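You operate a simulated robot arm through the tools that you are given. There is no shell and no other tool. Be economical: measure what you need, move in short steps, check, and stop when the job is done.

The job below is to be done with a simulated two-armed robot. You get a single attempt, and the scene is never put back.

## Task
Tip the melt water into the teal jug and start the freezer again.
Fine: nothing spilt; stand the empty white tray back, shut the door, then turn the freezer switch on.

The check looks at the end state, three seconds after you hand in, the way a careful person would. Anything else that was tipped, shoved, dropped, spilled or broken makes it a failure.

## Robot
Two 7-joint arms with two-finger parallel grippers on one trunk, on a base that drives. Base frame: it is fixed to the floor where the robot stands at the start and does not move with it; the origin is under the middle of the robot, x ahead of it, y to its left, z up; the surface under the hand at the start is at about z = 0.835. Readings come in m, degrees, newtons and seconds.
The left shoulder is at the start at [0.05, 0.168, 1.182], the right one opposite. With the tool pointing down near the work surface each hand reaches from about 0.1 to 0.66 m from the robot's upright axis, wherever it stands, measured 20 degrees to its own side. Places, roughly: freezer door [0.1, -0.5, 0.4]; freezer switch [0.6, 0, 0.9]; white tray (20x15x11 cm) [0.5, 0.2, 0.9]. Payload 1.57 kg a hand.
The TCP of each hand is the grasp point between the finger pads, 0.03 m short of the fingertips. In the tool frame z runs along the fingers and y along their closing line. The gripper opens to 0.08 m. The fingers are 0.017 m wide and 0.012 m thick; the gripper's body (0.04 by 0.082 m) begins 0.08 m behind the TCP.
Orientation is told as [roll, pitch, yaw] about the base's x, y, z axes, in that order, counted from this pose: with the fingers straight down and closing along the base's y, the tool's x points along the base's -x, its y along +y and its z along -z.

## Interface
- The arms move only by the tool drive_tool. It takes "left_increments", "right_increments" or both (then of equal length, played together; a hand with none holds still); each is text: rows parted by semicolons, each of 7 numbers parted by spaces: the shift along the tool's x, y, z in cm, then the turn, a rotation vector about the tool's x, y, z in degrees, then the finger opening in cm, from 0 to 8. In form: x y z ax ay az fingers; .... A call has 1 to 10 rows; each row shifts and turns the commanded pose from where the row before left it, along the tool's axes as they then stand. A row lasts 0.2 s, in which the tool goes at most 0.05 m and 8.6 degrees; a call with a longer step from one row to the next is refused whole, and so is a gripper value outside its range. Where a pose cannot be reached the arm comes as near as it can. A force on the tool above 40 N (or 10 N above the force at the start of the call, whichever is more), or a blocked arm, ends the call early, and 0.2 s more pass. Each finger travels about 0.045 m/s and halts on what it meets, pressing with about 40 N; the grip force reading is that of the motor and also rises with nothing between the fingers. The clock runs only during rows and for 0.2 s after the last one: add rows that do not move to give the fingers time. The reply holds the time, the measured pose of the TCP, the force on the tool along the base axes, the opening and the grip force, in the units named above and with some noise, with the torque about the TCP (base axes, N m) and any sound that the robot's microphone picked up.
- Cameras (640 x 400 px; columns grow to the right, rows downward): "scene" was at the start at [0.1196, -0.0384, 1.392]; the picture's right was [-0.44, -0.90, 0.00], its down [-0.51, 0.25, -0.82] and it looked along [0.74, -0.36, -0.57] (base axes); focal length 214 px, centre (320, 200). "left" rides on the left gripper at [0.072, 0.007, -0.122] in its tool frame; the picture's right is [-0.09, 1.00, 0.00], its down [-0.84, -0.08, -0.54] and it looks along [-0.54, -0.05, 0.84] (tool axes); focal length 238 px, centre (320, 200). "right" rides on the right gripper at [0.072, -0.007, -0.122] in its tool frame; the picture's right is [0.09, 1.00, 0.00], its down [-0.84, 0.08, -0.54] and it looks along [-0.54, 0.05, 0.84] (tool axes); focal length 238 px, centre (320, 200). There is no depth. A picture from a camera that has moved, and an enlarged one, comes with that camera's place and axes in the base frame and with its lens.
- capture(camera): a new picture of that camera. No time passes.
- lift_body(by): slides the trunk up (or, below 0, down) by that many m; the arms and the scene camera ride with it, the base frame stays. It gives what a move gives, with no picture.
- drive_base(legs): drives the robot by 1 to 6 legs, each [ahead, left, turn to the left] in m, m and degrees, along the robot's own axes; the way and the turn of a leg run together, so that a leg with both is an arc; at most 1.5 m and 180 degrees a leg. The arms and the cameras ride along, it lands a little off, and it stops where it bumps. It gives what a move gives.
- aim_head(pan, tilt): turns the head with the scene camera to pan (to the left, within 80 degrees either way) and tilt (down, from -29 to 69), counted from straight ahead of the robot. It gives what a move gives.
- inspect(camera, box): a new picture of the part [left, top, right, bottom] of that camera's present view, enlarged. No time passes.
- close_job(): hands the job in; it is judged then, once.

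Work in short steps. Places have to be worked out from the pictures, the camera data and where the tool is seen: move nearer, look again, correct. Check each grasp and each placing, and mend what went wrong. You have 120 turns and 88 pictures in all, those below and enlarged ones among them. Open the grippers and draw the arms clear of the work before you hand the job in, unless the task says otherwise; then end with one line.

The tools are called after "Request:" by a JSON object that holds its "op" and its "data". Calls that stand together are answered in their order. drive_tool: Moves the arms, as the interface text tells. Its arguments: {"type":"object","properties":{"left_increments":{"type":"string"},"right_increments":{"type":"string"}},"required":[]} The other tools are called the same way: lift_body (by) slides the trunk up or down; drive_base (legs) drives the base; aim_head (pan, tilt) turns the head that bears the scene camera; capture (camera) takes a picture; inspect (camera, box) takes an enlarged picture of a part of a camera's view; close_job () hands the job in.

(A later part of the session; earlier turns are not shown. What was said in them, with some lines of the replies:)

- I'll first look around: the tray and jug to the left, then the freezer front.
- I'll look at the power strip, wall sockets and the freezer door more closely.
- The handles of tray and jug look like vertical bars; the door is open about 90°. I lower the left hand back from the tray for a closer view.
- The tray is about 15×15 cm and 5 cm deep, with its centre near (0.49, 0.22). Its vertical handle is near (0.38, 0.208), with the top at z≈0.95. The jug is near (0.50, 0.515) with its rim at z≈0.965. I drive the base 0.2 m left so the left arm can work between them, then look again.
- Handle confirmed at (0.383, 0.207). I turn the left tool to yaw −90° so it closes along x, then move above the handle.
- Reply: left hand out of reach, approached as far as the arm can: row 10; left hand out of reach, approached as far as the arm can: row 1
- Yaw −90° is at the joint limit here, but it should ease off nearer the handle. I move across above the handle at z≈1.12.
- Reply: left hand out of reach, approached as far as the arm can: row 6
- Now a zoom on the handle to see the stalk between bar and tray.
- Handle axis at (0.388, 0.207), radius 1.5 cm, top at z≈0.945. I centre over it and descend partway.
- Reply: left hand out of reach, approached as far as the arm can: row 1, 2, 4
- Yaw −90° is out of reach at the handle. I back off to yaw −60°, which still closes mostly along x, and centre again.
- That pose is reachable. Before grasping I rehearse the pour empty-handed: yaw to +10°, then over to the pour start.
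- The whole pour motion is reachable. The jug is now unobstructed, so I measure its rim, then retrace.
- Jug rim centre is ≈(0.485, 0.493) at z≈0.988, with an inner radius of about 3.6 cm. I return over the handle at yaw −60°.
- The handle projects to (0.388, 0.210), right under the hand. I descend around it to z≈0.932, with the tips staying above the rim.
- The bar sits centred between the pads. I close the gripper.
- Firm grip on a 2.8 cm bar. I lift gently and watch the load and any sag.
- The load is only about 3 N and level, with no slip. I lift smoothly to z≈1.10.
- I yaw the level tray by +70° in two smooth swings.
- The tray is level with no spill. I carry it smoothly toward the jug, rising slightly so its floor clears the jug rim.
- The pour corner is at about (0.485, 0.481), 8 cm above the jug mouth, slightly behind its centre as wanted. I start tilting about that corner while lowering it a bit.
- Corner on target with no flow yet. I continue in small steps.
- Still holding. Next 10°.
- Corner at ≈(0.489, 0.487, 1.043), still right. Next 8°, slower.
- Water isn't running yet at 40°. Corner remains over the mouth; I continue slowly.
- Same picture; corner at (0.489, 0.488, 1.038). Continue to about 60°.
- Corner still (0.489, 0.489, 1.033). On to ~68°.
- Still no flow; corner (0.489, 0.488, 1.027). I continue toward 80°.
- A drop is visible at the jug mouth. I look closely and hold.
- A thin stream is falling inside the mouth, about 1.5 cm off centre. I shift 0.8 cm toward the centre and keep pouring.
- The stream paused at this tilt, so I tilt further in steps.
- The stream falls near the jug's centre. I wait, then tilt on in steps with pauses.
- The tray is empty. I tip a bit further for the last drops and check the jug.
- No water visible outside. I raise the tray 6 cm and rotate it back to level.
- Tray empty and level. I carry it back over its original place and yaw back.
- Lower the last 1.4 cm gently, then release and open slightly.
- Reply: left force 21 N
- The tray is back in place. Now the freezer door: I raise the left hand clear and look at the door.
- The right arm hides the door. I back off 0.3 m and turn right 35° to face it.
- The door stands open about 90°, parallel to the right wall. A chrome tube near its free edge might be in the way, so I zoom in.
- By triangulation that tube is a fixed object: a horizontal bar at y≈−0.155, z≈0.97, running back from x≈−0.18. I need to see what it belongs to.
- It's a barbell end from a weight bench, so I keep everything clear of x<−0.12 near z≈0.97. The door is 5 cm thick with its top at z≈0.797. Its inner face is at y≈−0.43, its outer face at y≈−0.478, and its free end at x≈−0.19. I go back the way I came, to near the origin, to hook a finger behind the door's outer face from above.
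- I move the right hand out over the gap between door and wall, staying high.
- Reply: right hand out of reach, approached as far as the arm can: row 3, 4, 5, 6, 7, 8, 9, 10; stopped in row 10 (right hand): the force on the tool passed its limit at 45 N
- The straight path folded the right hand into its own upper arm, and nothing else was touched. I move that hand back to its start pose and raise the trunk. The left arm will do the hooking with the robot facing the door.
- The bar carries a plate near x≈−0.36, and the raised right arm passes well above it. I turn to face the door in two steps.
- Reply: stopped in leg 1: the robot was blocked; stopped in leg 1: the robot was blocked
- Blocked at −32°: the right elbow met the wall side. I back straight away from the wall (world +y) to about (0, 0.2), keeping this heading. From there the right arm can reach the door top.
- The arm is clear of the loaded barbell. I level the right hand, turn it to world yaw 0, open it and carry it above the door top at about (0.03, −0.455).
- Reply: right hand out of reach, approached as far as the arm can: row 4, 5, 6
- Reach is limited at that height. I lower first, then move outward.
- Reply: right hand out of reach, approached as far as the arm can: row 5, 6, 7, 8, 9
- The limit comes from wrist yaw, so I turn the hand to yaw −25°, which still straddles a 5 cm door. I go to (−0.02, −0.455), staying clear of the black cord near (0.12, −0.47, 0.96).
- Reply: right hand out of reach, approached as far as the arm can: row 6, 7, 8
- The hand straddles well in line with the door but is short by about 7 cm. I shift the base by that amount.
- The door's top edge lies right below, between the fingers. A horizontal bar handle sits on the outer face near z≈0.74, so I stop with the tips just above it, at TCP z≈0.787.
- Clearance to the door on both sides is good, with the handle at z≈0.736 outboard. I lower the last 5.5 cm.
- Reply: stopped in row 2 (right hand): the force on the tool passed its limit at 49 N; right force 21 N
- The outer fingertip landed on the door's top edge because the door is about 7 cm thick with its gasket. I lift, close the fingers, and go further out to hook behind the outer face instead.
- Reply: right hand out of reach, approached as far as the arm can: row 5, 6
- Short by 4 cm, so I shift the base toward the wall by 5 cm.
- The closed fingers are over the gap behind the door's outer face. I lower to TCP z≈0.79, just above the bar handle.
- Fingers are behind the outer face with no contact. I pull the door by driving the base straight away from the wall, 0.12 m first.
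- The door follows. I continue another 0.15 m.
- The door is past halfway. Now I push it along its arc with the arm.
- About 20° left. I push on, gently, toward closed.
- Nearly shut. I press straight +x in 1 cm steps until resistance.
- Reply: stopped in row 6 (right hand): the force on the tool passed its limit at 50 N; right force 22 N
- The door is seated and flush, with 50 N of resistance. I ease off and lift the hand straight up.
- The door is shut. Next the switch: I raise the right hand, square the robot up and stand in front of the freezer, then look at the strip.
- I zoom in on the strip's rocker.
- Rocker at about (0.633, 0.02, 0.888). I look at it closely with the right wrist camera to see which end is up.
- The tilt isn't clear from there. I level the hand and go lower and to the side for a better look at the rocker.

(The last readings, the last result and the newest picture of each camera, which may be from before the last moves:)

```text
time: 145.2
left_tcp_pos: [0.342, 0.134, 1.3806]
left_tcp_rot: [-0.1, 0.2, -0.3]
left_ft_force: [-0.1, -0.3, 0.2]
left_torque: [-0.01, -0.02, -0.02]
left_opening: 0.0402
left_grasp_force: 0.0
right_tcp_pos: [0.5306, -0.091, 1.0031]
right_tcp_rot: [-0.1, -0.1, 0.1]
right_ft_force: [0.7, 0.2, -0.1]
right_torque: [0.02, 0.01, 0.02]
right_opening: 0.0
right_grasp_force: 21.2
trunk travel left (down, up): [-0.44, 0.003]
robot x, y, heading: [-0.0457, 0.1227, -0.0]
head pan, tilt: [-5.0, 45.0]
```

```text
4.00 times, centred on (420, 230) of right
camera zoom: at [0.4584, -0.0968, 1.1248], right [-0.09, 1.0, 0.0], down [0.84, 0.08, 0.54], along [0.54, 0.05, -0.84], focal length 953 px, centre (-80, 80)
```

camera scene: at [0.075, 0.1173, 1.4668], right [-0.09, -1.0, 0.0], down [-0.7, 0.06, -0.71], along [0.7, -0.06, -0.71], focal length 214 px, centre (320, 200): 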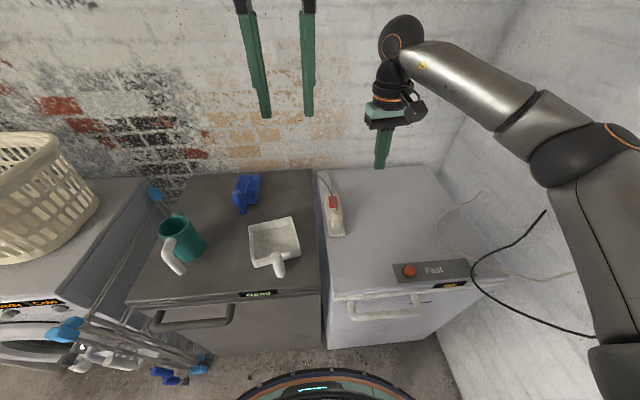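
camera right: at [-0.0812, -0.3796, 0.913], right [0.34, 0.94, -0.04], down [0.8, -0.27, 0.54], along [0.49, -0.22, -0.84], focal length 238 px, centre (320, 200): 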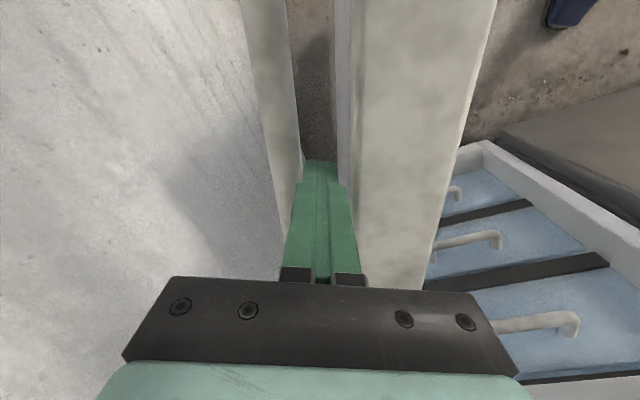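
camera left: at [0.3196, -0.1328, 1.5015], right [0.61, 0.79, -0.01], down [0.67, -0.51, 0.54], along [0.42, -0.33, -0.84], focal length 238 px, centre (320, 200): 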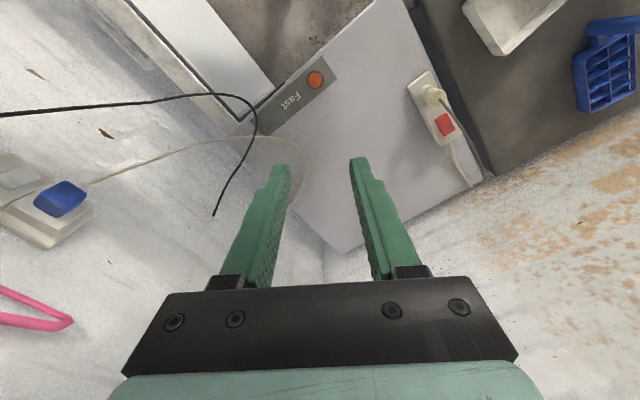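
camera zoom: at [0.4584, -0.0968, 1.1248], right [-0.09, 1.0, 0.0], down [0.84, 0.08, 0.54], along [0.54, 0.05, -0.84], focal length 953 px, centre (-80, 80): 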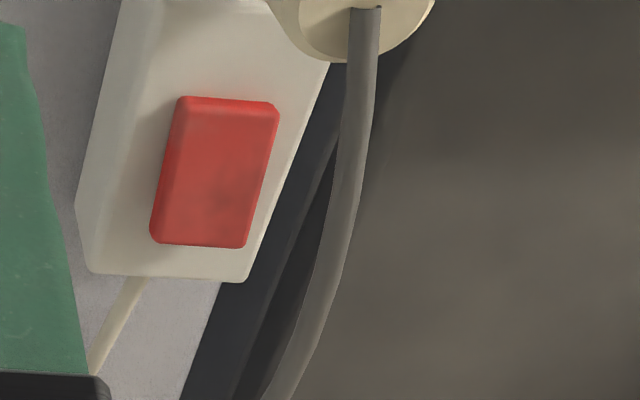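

The raised side seems to be the near (−x) end, and the grey cord arcs over the rocker at y≈0.025, z≈0.94. I'll press the near end with the hand leaning 20° to the right, away from the cord. First I raise the hand, lower the trunk and drive 4 cm ahead.

Request:
{"op": "drive_tool", "data": {"right_increments": "0 0 -3 0 0 0 0; 0 0 -3 0 0 0 0; 0 0 -3 0 0 0 0; 0 0 -3 0 0 0 0"}}

Request:
{"op": "lift_body", "data": {"by": -0.09}}

Request:
{"op": "drive_base", "data": {"legs": [[0.04, -0.03, 0]]}}

Request:
{"op": "drive_tool", "data": {"right_increments": "0 0 0 -7 0 0 0; 0 0 0 -7 0 0 0; 0 0 0 -6 0 0 0; 0 0 0 0 0 0 0"}}

```text
time: 146.2
left_tcp_pos: [0.3411, 0.1334, 1.38]
left_tcp_rot: [-0.1, 0.2, -0.2]
left_ft_force: [-0.3, 0.0, -0.3]
left_torque: [0.01, 0.0, 0.0]
left_opening: 0.0398
left_grasp_force: 0.1
right_tcp_pos: [0.5282, -0.0903, 1.1254]
right_tcp_rot: [0.0, 0.0, 0.0]
right_ft_force: [-0.7, 1.1, 0.2]
right_torque: [-0.03, -0.01, -0.01]
right_opening: 0.0
right_grasp_force: 21.3
trunk travel left (down, up): [-0.44, 0.003]
robot x, y, heading: [-0.0469, 0.1247, -0.1]
head pan, tilt: [-5.0, 45.0]
```

```text
time: 147.5
left_tcp_pos: [0.342, 0.1338, 1.2908]
left_tcp_rot: [-0.1, 0.2, -0.3]
left_ft_force: [-0.5, -0.2, 0.4]
left_torque: [-0.03, 0.02, 0.0]
left_opening: 0.04
left_grasp_force: 0.0
right_tcp_pos: [0.5287, -0.0899, 1.0348]
right_tcp_rot: [0.0, -0.1, 0.1]
right_ft_force: [0.8, 0.3, -0.2]
right_torque: [-0.04, -0.01, -0.05]
right_opening: 0.0
right_grasp_force: 21.4
trunk travel left (down, up): [-0.35, 0.093]
robot x, y, heading: [-0.0437, 0.1244, -0.0]
head pan, tilt: [-5.0, 45.0]
```

```text
time: 148.4
left_tcp_pos: [0.382, 0.1037, 1.2902]
left_tcp_rot: [-0.1, 0.2, -0.1]
left_ft_force: [0.4, 0.1, -0.6]
left_torque: [0.02, 0.02, -0.01]
left_opening: 0.0399
left_grasp_force: 0.0
right_tcp_pos: [0.5703, -0.1195, 1.0343]
right_tcp_rot: [0.0, 0.0, 0.1]
right_ft_force: [0.4, 0.0, -0.9]
right_torque: [0.02, -0.01, -0.02]
right_opening: 0.0
right_grasp_force: 20.8
trunk travel left (down, up): [-0.35, 0.093]
robot x, y, heading: [-0.0056, 0.0966, -0.3]
head pan, tilt: [-5.0, 45.0]
```

```text
time: 149.4
left_tcp_pos: [0.3823, 0.1035, 1.2901]
left_tcp_rot: [-0.1, 0.2, -0.2]
left_ft_force: [0.0, 0.4, -0.3]
left_torque: [-0.04, 0.01, 0.01]
left_opening: 0.0401
left_grasp_force: 0.0
right_tcp_pos: [0.569, -0.1187, 1.0345]
right_tcp_rot: [20.1, -0.1, 0.0]
right_ft_force: [-1.1, 0.1, 0.3]
right_torque: [-0.03, 0.0, -0.01]
right_opening: 0.0
right_grasp_force: 21.1
trunk travel left (down, up): [-0.35, 0.093]
robot x, y, heading: [-0.0055, 0.0938, -0.2]
head pan, tilt: [-5.0, 45.0]
```

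I bring the tilted fingertips to 3 cm short of the rocker's near end and check.

Request:
{"op": "drive_tool", "data": {"right_increments": "-1.2 1.9 3.04 0 0 0 0; -1.2 1.9 3.04 0 0 0 0; -1.2 1.9 3.04 0 0 0 0; -1.2 1.9 3.04 0 0 0 0; 0 0 0 0 0 0 0"}}

Request:
{"op": "inspect", "data": {"camera": "right", "box": [240, 80, 440, 260]}}

```text
time: 150.7
left_tcp_pos: [0.3813, 0.1026, 1.2914]
left_tcp_rot: [-0.1, 0.2, -0.2]
left_ft_force: [0.2, 0.0, -0.2]
left_torque: [-0.01, -0.03, 0.05]
left_opening: 0.0401
left_grasp_force: 0.1
right_tcp_pos: [0.617, -0.0071, 0.9471]
right_tcp_rot: [20.1, -0.1, 0.1]
right_ft_force: [-0.2, -0.2, -0.8]
right_torque: [0.04, 0.01, 0.0]
right_opening: 0.0
right_grasp_force: 21.0
trunk travel left (down, up): [-0.35, 0.093]
robot x, y, heading: [-0.0054, 0.093, -0.3]
head pan, tilt: [-5.0, 45.0]
```

```text
2.22 times, centred on (340, 170) of right
camera zoom: at [0.5451, -0.0548, 1.058], right [-0.09, 0.94, 0.34], down [0.84, -0.11, 0.54], along [0.54, 0.34, -0.77], focal length 530 px, centre (276, 267)
```

zoom: 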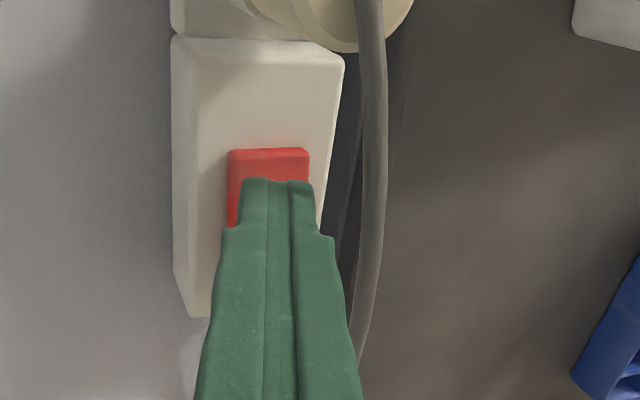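

The tips are well lined up with the rocker's near end and clear of the cord. I press along the tool axis in small steps.

Request:
{"op": "drive_tool", "data": {"right_increments": "0 0 1 0 0 0 0; 0 0 1 0 0 0 0; 0 0 0.5 0 0 0 0; 0 0 0.3 0 0 0 0; 0 0 0.3 0 0 0 0; 0 0 0.3 0 0 0 0"}}

```text
time: 152.1
left_tcp_pos: [0.3804, 0.104, 1.2919]
left_tcp_rot: [0.0, 0.1, -0.2]
left_ft_force: [0.3, -1.6, -1.0]
left_torque: [0.02, 0.02, 0.01]
left_opening: 0.0401
left_grasp_force: 0.1
right_tcp_pos: [0.6167, 0.0058, 0.9153]
right_tcp_rot: [20.1, -0.4, 0.0]
right_ft_force: [0.2, 1.6, 4.3]
right_torque: [0.03, -0.04, -0.01]
right_opening: 0.0
right_grasp_force: 21.5
trunk travel left (down, up): [-0.35, 0.093]
robot x, y, heading: [-0.0064, 0.0986, 0.0]
head pan, tilt: [-5.0, 45.0]
```

Contact at 4 N; press a little further.

Request:
{"op": "drive_tool", "data": {"right_increments": "0 0 0.2 0 0 0 0; 0 0 0.2 0 0 0 0; 0 0 0.2 0 0 0 0; 0 0 0.2 0 0 0 0; 0 0 0 0 0 0 0"}}

```text
time: 153.2
left_tcp_pos: [0.3778, 0.1029, 1.2912]
left_tcp_rot: [-0.1, 0.0, -0.3]
left_ft_force: [0.8, -0.2, -1.3]
left_torque: [0.01, 0.0, 0.0]
left_opening: 0.0402
left_grasp_force: 0.1
right_tcp_pos: [0.6142, 0.0054, 0.9151]
right_tcp_rot: [20.0, -0.9, -0.1]
right_ft_force: [7.2, -11.6, 34.6]
right_torque: [-0.31, -0.52, -0.07]
right_opening: 0.0
right_grasp_force: 21.4
right hand out of reach, approached as far as the arm can: row 4
trunk travel left (down, up): [-0.35, 0.093]
robot x, y, heading: [-0.0075, 0.0943, -0.1]
head pan, tilt: [-5.0, 45.0]
```

It gives no travel at 35 N and no click. I back off 5 cm and look at the rocker and the freezer display.

Request:
{"op": "drive_tool", "data": {"right_increments": "0 0 -1 0 0 0 0; 0 0 -2 0 0 0 0; 0 0 -2 0 0 0 0; 0 -4 0 0 0 0 0; 0 0 0 0 0 0 0"}}

Request:
{"op": "capture", "data": {"camera": "right"}}

Request:
{"op": "inspect", "data": {"camera": "scene", "box": [300, 160, 480, 300]}}

```text
time: 154.4
left_tcp_pos: [0.382, 0.1046, 1.2904]
left_tcp_rot: [-0.1, 0.2, -0.2]
left_ft_force: [0.0, -0.2, -0.2]
left_torque: [0.01, 0.03, 0.01]
left_opening: 0.0399
left_grasp_force: 0.1
right_tcp_pos: [0.6136, -0.0481, 0.9416]
right_tcp_rot: [20.0, 0.0, 0.0]
right_ft_force: [-0.1, -0.1, -0.6]
right_torque: [-0.01, 0.03, 0.02]
right_opening: 0.0002
right_grasp_force: 21.1
trunk travel left (down, up): [-0.35, 0.093]
robot x, y, heading: [-0.0069, 0.0925, -0.0]
head pan, tilt: [-5.0, 45.0]
```

```text
6 pictures are left
camera right: at [0.5422, -0.0952, 1.0522], right [-0.09, 0.94, 0.34], down [0.84, -0.11, 0.54], along [0.54, 0.34, -0.77], focal length 238 px, centre (320, 200)
```

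right: 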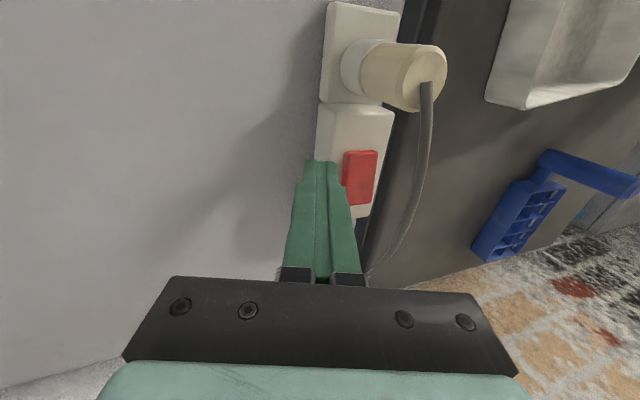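

```text
2.86 times, centred on (390, 230) of scene
camera zoom: at [0.1144, 0.088, 1.3768], right [-0.09, -1.0, 0.0], down [-0.7, 0.06, -0.71], along [0.7, -0.06, -0.71], focal length 613 px, centre (120, 114)
```

zoom: 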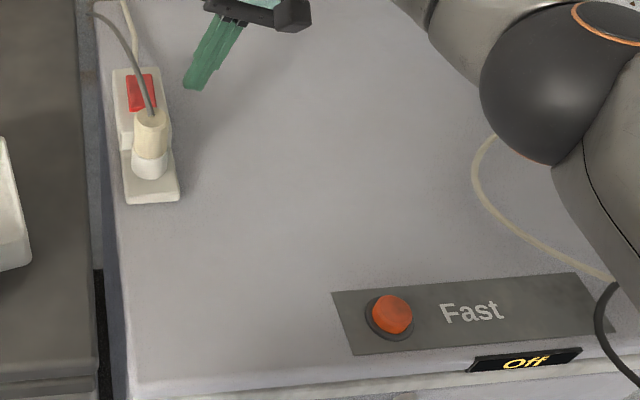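

Still "Off", so the far end must be the one to press. I move the base 3 cm ahead and line up with the rocker's far end (x≈0.656), keeping clear of the cord at y≈0.031.

Request:
{"op": "drive_base", "data": {"legs": [[0.03, 0, 0]]}}

Request:
{"op": "drive_tool", "data": {"right_increments": "-0.6 1.2 0 0 0 0 0; -0.6 2.4 0.6 0 0 0 0; 0 0.6 0.6 0 0 0 0; 0 0 0 0 0 0 0"}}

```text
time: 155.3
left_tcp_pos: [0.4124, 0.1032, 1.2906]
left_tcp_rot: [-0.2, 0.1, -0.3]
left_ft_force: [-0.1, -0.1, -0.2]
left_torque: [0.01, 0.02, 0.01]
left_opening: 0.0401
left_grasp_force: 0.0
right_tcp_pos: [0.645, -0.0479, 0.939]
right_tcp_rot: [20.1, 0.0, 0.1]
right_ft_force: [-0.1, 0.4, -0.1]
right_torque: [0.03, -0.02, 0.01]
right_opening: 0.0
right_grasp_force: 21.3
trunk travel left (down, up): [-0.35, 0.093]
robot x, y, heading: [0.0226, 0.0954, -0.1]
head pan, tilt: [-5.0, 45.0]
```

```text
time: 156.3
left_tcp_pos: [0.4115, 0.1036, 1.2908]
left_tcp_rot: [-0.1, 0.2, -0.3]
left_ft_force: [-0.3, 0.0, -0.4]
left_torque: [0.02, 0.03, -0.01]
left_opening: 0.0402
left_grasp_force: 0.2
right_tcp_pos: [0.648, -0.0039, 0.9455]
right_tcp_rot: [20.1, -0.1, 0.1]
right_ft_force: [-0.4, 0.5, -1.1]
right_torque: [0.01, -0.02, 0.0]
right_opening: 0.0
right_grasp_force: 21.8
right hand out of reach, approached as far as the arm can: row 2
trunk travel left (down, up): [-0.35, 0.093]
robot x, y, heading: [0.0246, 0.0962, -0.2]
head pan, tilt: [-5.0, 45.0]
```

Reach ends at x=0.648. I tip the fingers forward 12° to gain the missing centimetre, then check.

Request:
{"op": "drive_tool", "data": {"right_increments": "0 0 0 0 -6 0 0; 0 0 0 0 -6 0 0; -0.4 0 0 0 0 0 0; 0 0 0 0 0 0 0"}}

Request:
{"op": "inspect", "data": {"camera": "right", "box": [240, 60, 440, 240]}}

```text
time: 157.3
left_tcp_pos: [0.4105, 0.1044, 1.2914]
left_tcp_rot: [-0.1, 0.2, -0.2]
left_ft_force: [0.6, -1.0, -0.4]
left_torque: [0.0, 0.01, 0.02]
left_opening: 0.0399
left_grasp_force: 0.0
right_tcp_pos: [0.6538, -0.0039, 0.9467]
right_tcp_rot: [20.3, -11.3, -4.1]
right_ft_force: [-0.1, -1.3, 0.1]
right_torque: [0.02, -0.03, 0.01]
right_opening: 0.0002
right_grasp_force: 21.5
trunk travel left (down, up): [-0.35, 0.093]
robot x, y, heading: [0.0205, 0.0935, -0.2]
head pan, tilt: [-5.0, 45.0]
```

```text
2.22 times, centred on (340, 150) of right
camera zoom: at [0.5586, -0.0456, 1.0419], right [-0.09, 0.94, 0.32], down [0.7, -0.17, 0.69], along [0.7, 0.29, -0.65], focal length 530 px, centre (276, 311)
```

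zoom: 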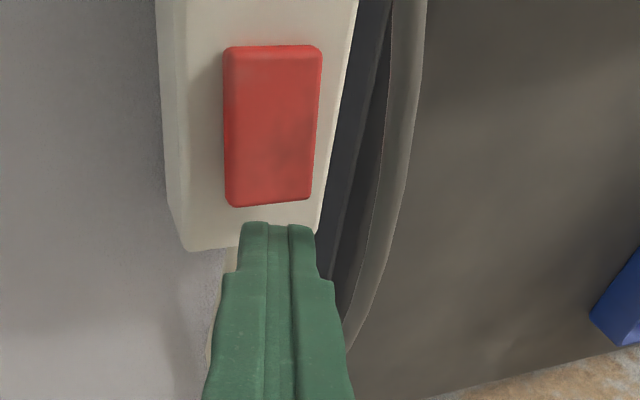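

The far end of the rocker is clear of the tips. I pull back 0.6 cm so the tips land just inside its far edge, and press.

Request:
{"op": "drive_tool", "data": {"right_increments": "0.6 0 0 0 0 0 0; 0 0 1 0 0 0 0; 0 0 1 0 0 0 0; 0 0 0.4 0 0 0 0; 0 0 0.3 0 0 0 0; 0 0 0.3 0 0 0 0; 0 0 0 0 0 0 0"}}

```text
time: 158.9
left_tcp_pos: [0.4106, 0.1041, 1.2907]
left_tcp_rot: [-0.2, 0.2, -0.3]
left_ft_force: [0.3, -0.3, -0.1]
left_torque: [-0.01, -0.01, 0.02]
left_opening: 0.0402
left_grasp_force: 0.0
right_tcp_pos: [0.6549, 0.0067, 0.9183]
right_tcp_rot: [20.4, -11.5, -4.1]
right_ft_force: [0.9, -1.0, 3.3]
right_torque: [-0.01, -0.05, 0.04]
right_opening: 0.0002
right_grasp_force: 21.4
trunk travel left (down, up): [-0.35, 0.093]
robot x, y, heading: [0.0268, 0.0938, -0.2]
head pan, tilt: [-5.0, 45.0]
```

Touching at 3 N; I press on in small steps.

Request:
{"op": "drive_tool", "data": {"right_increments": "0 0 0.3 0 0 0 0; 0 0 0.3 0 0 0 0; 0 0 0.3 0 0 0 0; 0 0 0.3 0 0 0 0; 0 0 0 0 0 0 0"}}

```text
time: 159.7
left_tcp_pos: [0.4095, 0.1024, 1.291]
left_tcp_rot: [-0.1, 0.1, -0.3]
left_ft_force: [-0.3, 0.9, -0.7]
left_torque: [-0.02, 0.04, 0.02]
left_opening: 0.04
left_grasp_force: 0.0
right_tcp_pos: [0.6572, 0.0087, 0.9182]
right_tcp_rot: [20.7, -11.8, -4.4]
right_ft_force: [-8.4, -4.2, 15.4]
right_torque: [-0.15, 0.26, -0.02]
right_opening: 0.0003
right_grasp_force: 21.7
trunk travel left (down, up): [-0.35, 0.093]
robot x, y, heading: [0.022, 0.0929, -0.0]
head pan, tilt: [-5.0, 45.0]
stopped in row 4 (right hand): the force on the tool passed its limit at 42 N (the readings are from after the stop); the commanded pose is now the measured one
```

I lift off and check the display.

Request:
{"op": "drive_tool", "data": {"right_increments": "0 0 -1 0 0 0 0; 0 0 -2 0 0 0 0; 0 0 -2 0 0 0 0; 0 -3 -1 0 0 0 0; 0 -3 -1 0 0 0 0; 0 0 0 0 0 0 0"}}

Request:
{"op": "inspect", "data": {"camera": "scene", "box": [290, 150, 490, 320]}}

```text
time: 161.1
left_tcp_pos: [0.4114, 0.1038, 1.2911]
left_tcp_rot: [-0.1, 0.1, -0.3]
left_ft_force: [-0.1, 0.0, -0.3]
left_torque: [0.0, -0.01, 0.01]
left_opening: 0.0401
left_grasp_force: 0.0
right_tcp_pos: [0.6431, -0.071, 0.9571]
right_tcp_rot: [20.4, -11.6, -4.4]
right_ft_force: [0.2, -1.0, -0.2]
right_torque: [0.0, -0.05, 0.01]
right_opening: 0.0
right_grasp_force: 21.2
trunk travel left (down, up): [-0.35, 0.093]
robot x, y, heading: [0.0192, 0.0985, -0.3]
head pan, tilt: [-5.0, 45.0]
```

```text
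2.35 times, centred on (390, 235) of scene
camera zoom: at [0.144, 0.0873, 1.3768], right [-0.09, -1.0, 0.0], down [-0.7, 0.06, -0.71], along [0.7, -0.06, -0.71], focal length 505 px, centre (155, 118)
```

zoom: 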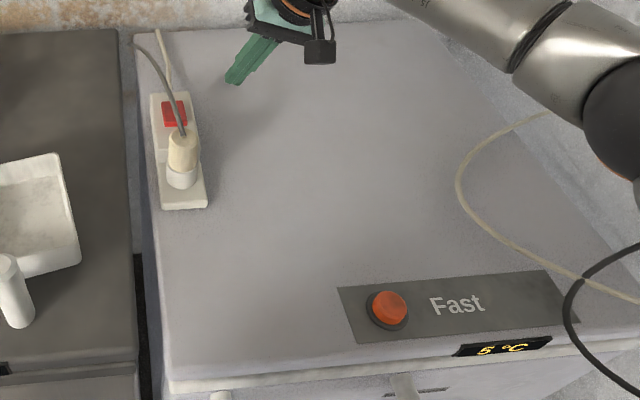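

The display now reads "5 °C", so the freezer is running. I raise the right hand clear, open the grippers and back away a little.

Request:
{"op": "drive_tool", "data": {"right_increments": "0 0 -4 0 0 0 0; 0 0 -4 0 0 0 0; 0 0 -4 0 6 0 0; 0 0 -4 7 6 0 0; 2 0 -4 7 0 0 2; 3 0 -4 6 0 0 4; 3 0 -3 0 0 0 6; 3 0 0 0 0 0 8; 3 0 0 0 0 0 8", "left_increments": "0 0 0 0 0 0 4; 0 0 0 0 0 0 5; 0 0 0 0 0 0 6; 0 0 0 0 0 0 7; 0 0 0 0 0 0 8; 0 0 0 0 0 0 8; 0 0 0 0 0 0 8; 0 0 0 0 0 0 8; 0 0 0 0 0 0 8"}}

Request:
{"op": "drive_base", "data": {"legs": [[-0.05, 0, 0]]}}

Request:
{"op": "capture", "data": {"camera": "scene"}}

```text
refused: row 4 steps farther than a row can; nothing moved
```

```text
time: 162.1
left_tcp_pos: [0.3613, 0.1025, 1.2905]
left_tcp_rot: [-0.1, 0.0, -0.3]
left_ft_force: [-0.1, 0.2, 0.4]
left_torque: [0.0, -0.03, -0.01]
left_opening: 0.0399
left_grasp_force: 0.1
right_tcp_pos: [0.5926, -0.0725, 0.9577]
right_tcp_rot: [20.5, -11.7, -4.3]
right_ft_force: [-0.5, 0.4, 0.6]
right_torque: [-0.01, -0.03, -0.02]
right_opening: 0.0002
right_grasp_force: 21.3
trunk travel left (down, up): [-0.35, 0.093]
robot x, y, heading: [-0.0265, 0.0983, -0.1]
head pan, tilt: [-5.0, 45.0]
```

```text
2 pictures are left
camera scene: at [0.0933, 0.0872, 1.3769], right [-0.09, -1.0, 0.0], down [-0.7, 0.06, -0.71], along [0.71, -0.06, -0.71], focal length 214 px, centre (320, 200)
```

scene: 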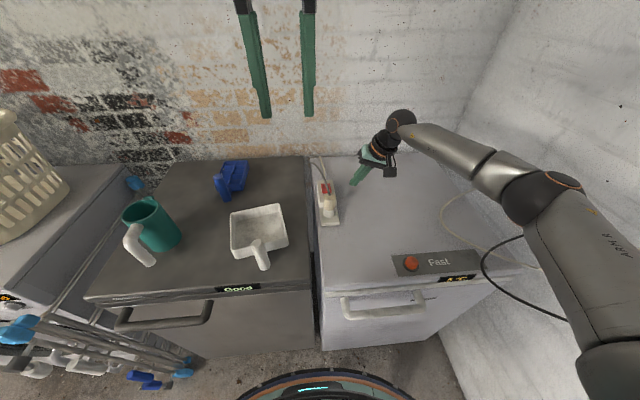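

The rows were too large and the arm move was refused; only the base backed off. Everything stands as it should, so I raise the right hand with smaller steps.

Request:
{"op": "drive_tool", "data": {"right_increments": "0 0 -4 0 0 0 0; 0 0 -4 0 0 0 0; 0 0 -4 0 0 0 0; 0 0 -4 0 0 0 0; 0 0 -4 0 0 0 2; 0 0 0 7 0 0 4; 0 0 0 7 0 0 6; 0 0 0 6 0 0 8; 0 0 0 0 6 0 8; 2 0 -2 0 5 0 8", "left_increments": "0 0 0 0 0 0 4; 0 0 0 0 0 0 5; 0 0 0 0 0 0 6; 0 0 0 0 0 0 7; 0 0 0 0 0 0 8; 0 0 0 0 0 0 8; 0 0 0 0 0 0 8; 0 0 0 0 0 0 8; 0 0 0 0 0 0 8; 0 0 0 0 0 0 8"}}

Request:
{"op": "inspect", "data": {"camera": "scene", "box": [80, 140, 500, 360]}}

```text
time: 164.3
left_tcp_pos: [0.3608, 0.102, 1.2912]
left_tcp_rot: [-0.1, 0.2, -0.3]
left_ft_force: [-0.2, 0.3, 0.2]
left_torque: [0.0, 0.01, 0.0]
left_opening: 0.0798
left_grasp_force: 0.0
right_tcp_pos: [0.5287, -0.1363, 1.1599]
right_tcp_rot: [0.4, -0.7, -4.3]
right_ft_force: [0.0, -0.7, -0.4]
right_torque: [-0.04, -0.04, 0.01]
right_opening: 0.08
right_grasp_force: 0.1
trunk travel left (down, up): [-0.35, 0.093]
robot x, y, heading: [-0.0238, 0.0933, 0.1]
head pan, tilt: [-5.0, 45.0]
```

```text
1.52 times, centred on (290, 250) of scene
camera zoom: at [0.0939, 0.0873, 1.3768], right [-0.09, -1.0, 0.0], down [-0.7, 0.06, -0.71], along [0.7, -0.06, -0.71], focal length 327 px, centre (366, 124)
```

zoom: 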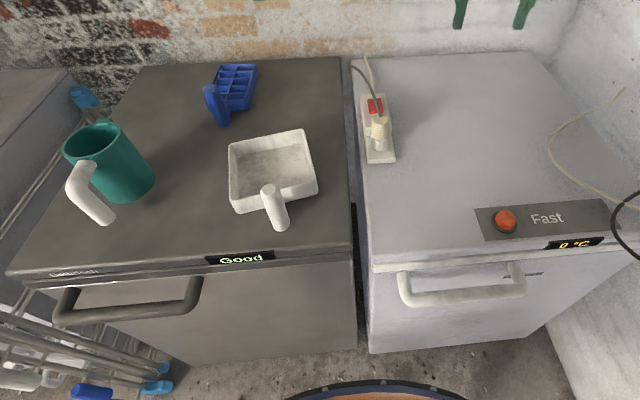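

The door is shut, the display is falling (0 °C), the empty tray is in place and I see no spill. Both grippers are open and clear, so I hand in.

Request:
{"op": "close_job", "data": {}}

```text
The job is handed in.
```

The melt water is in the teal jug with no spill visible. The empty white tray is back in its place, the freezer door is shut, and the freezer is switched on (its display read 0 °C and falling at hand-in).
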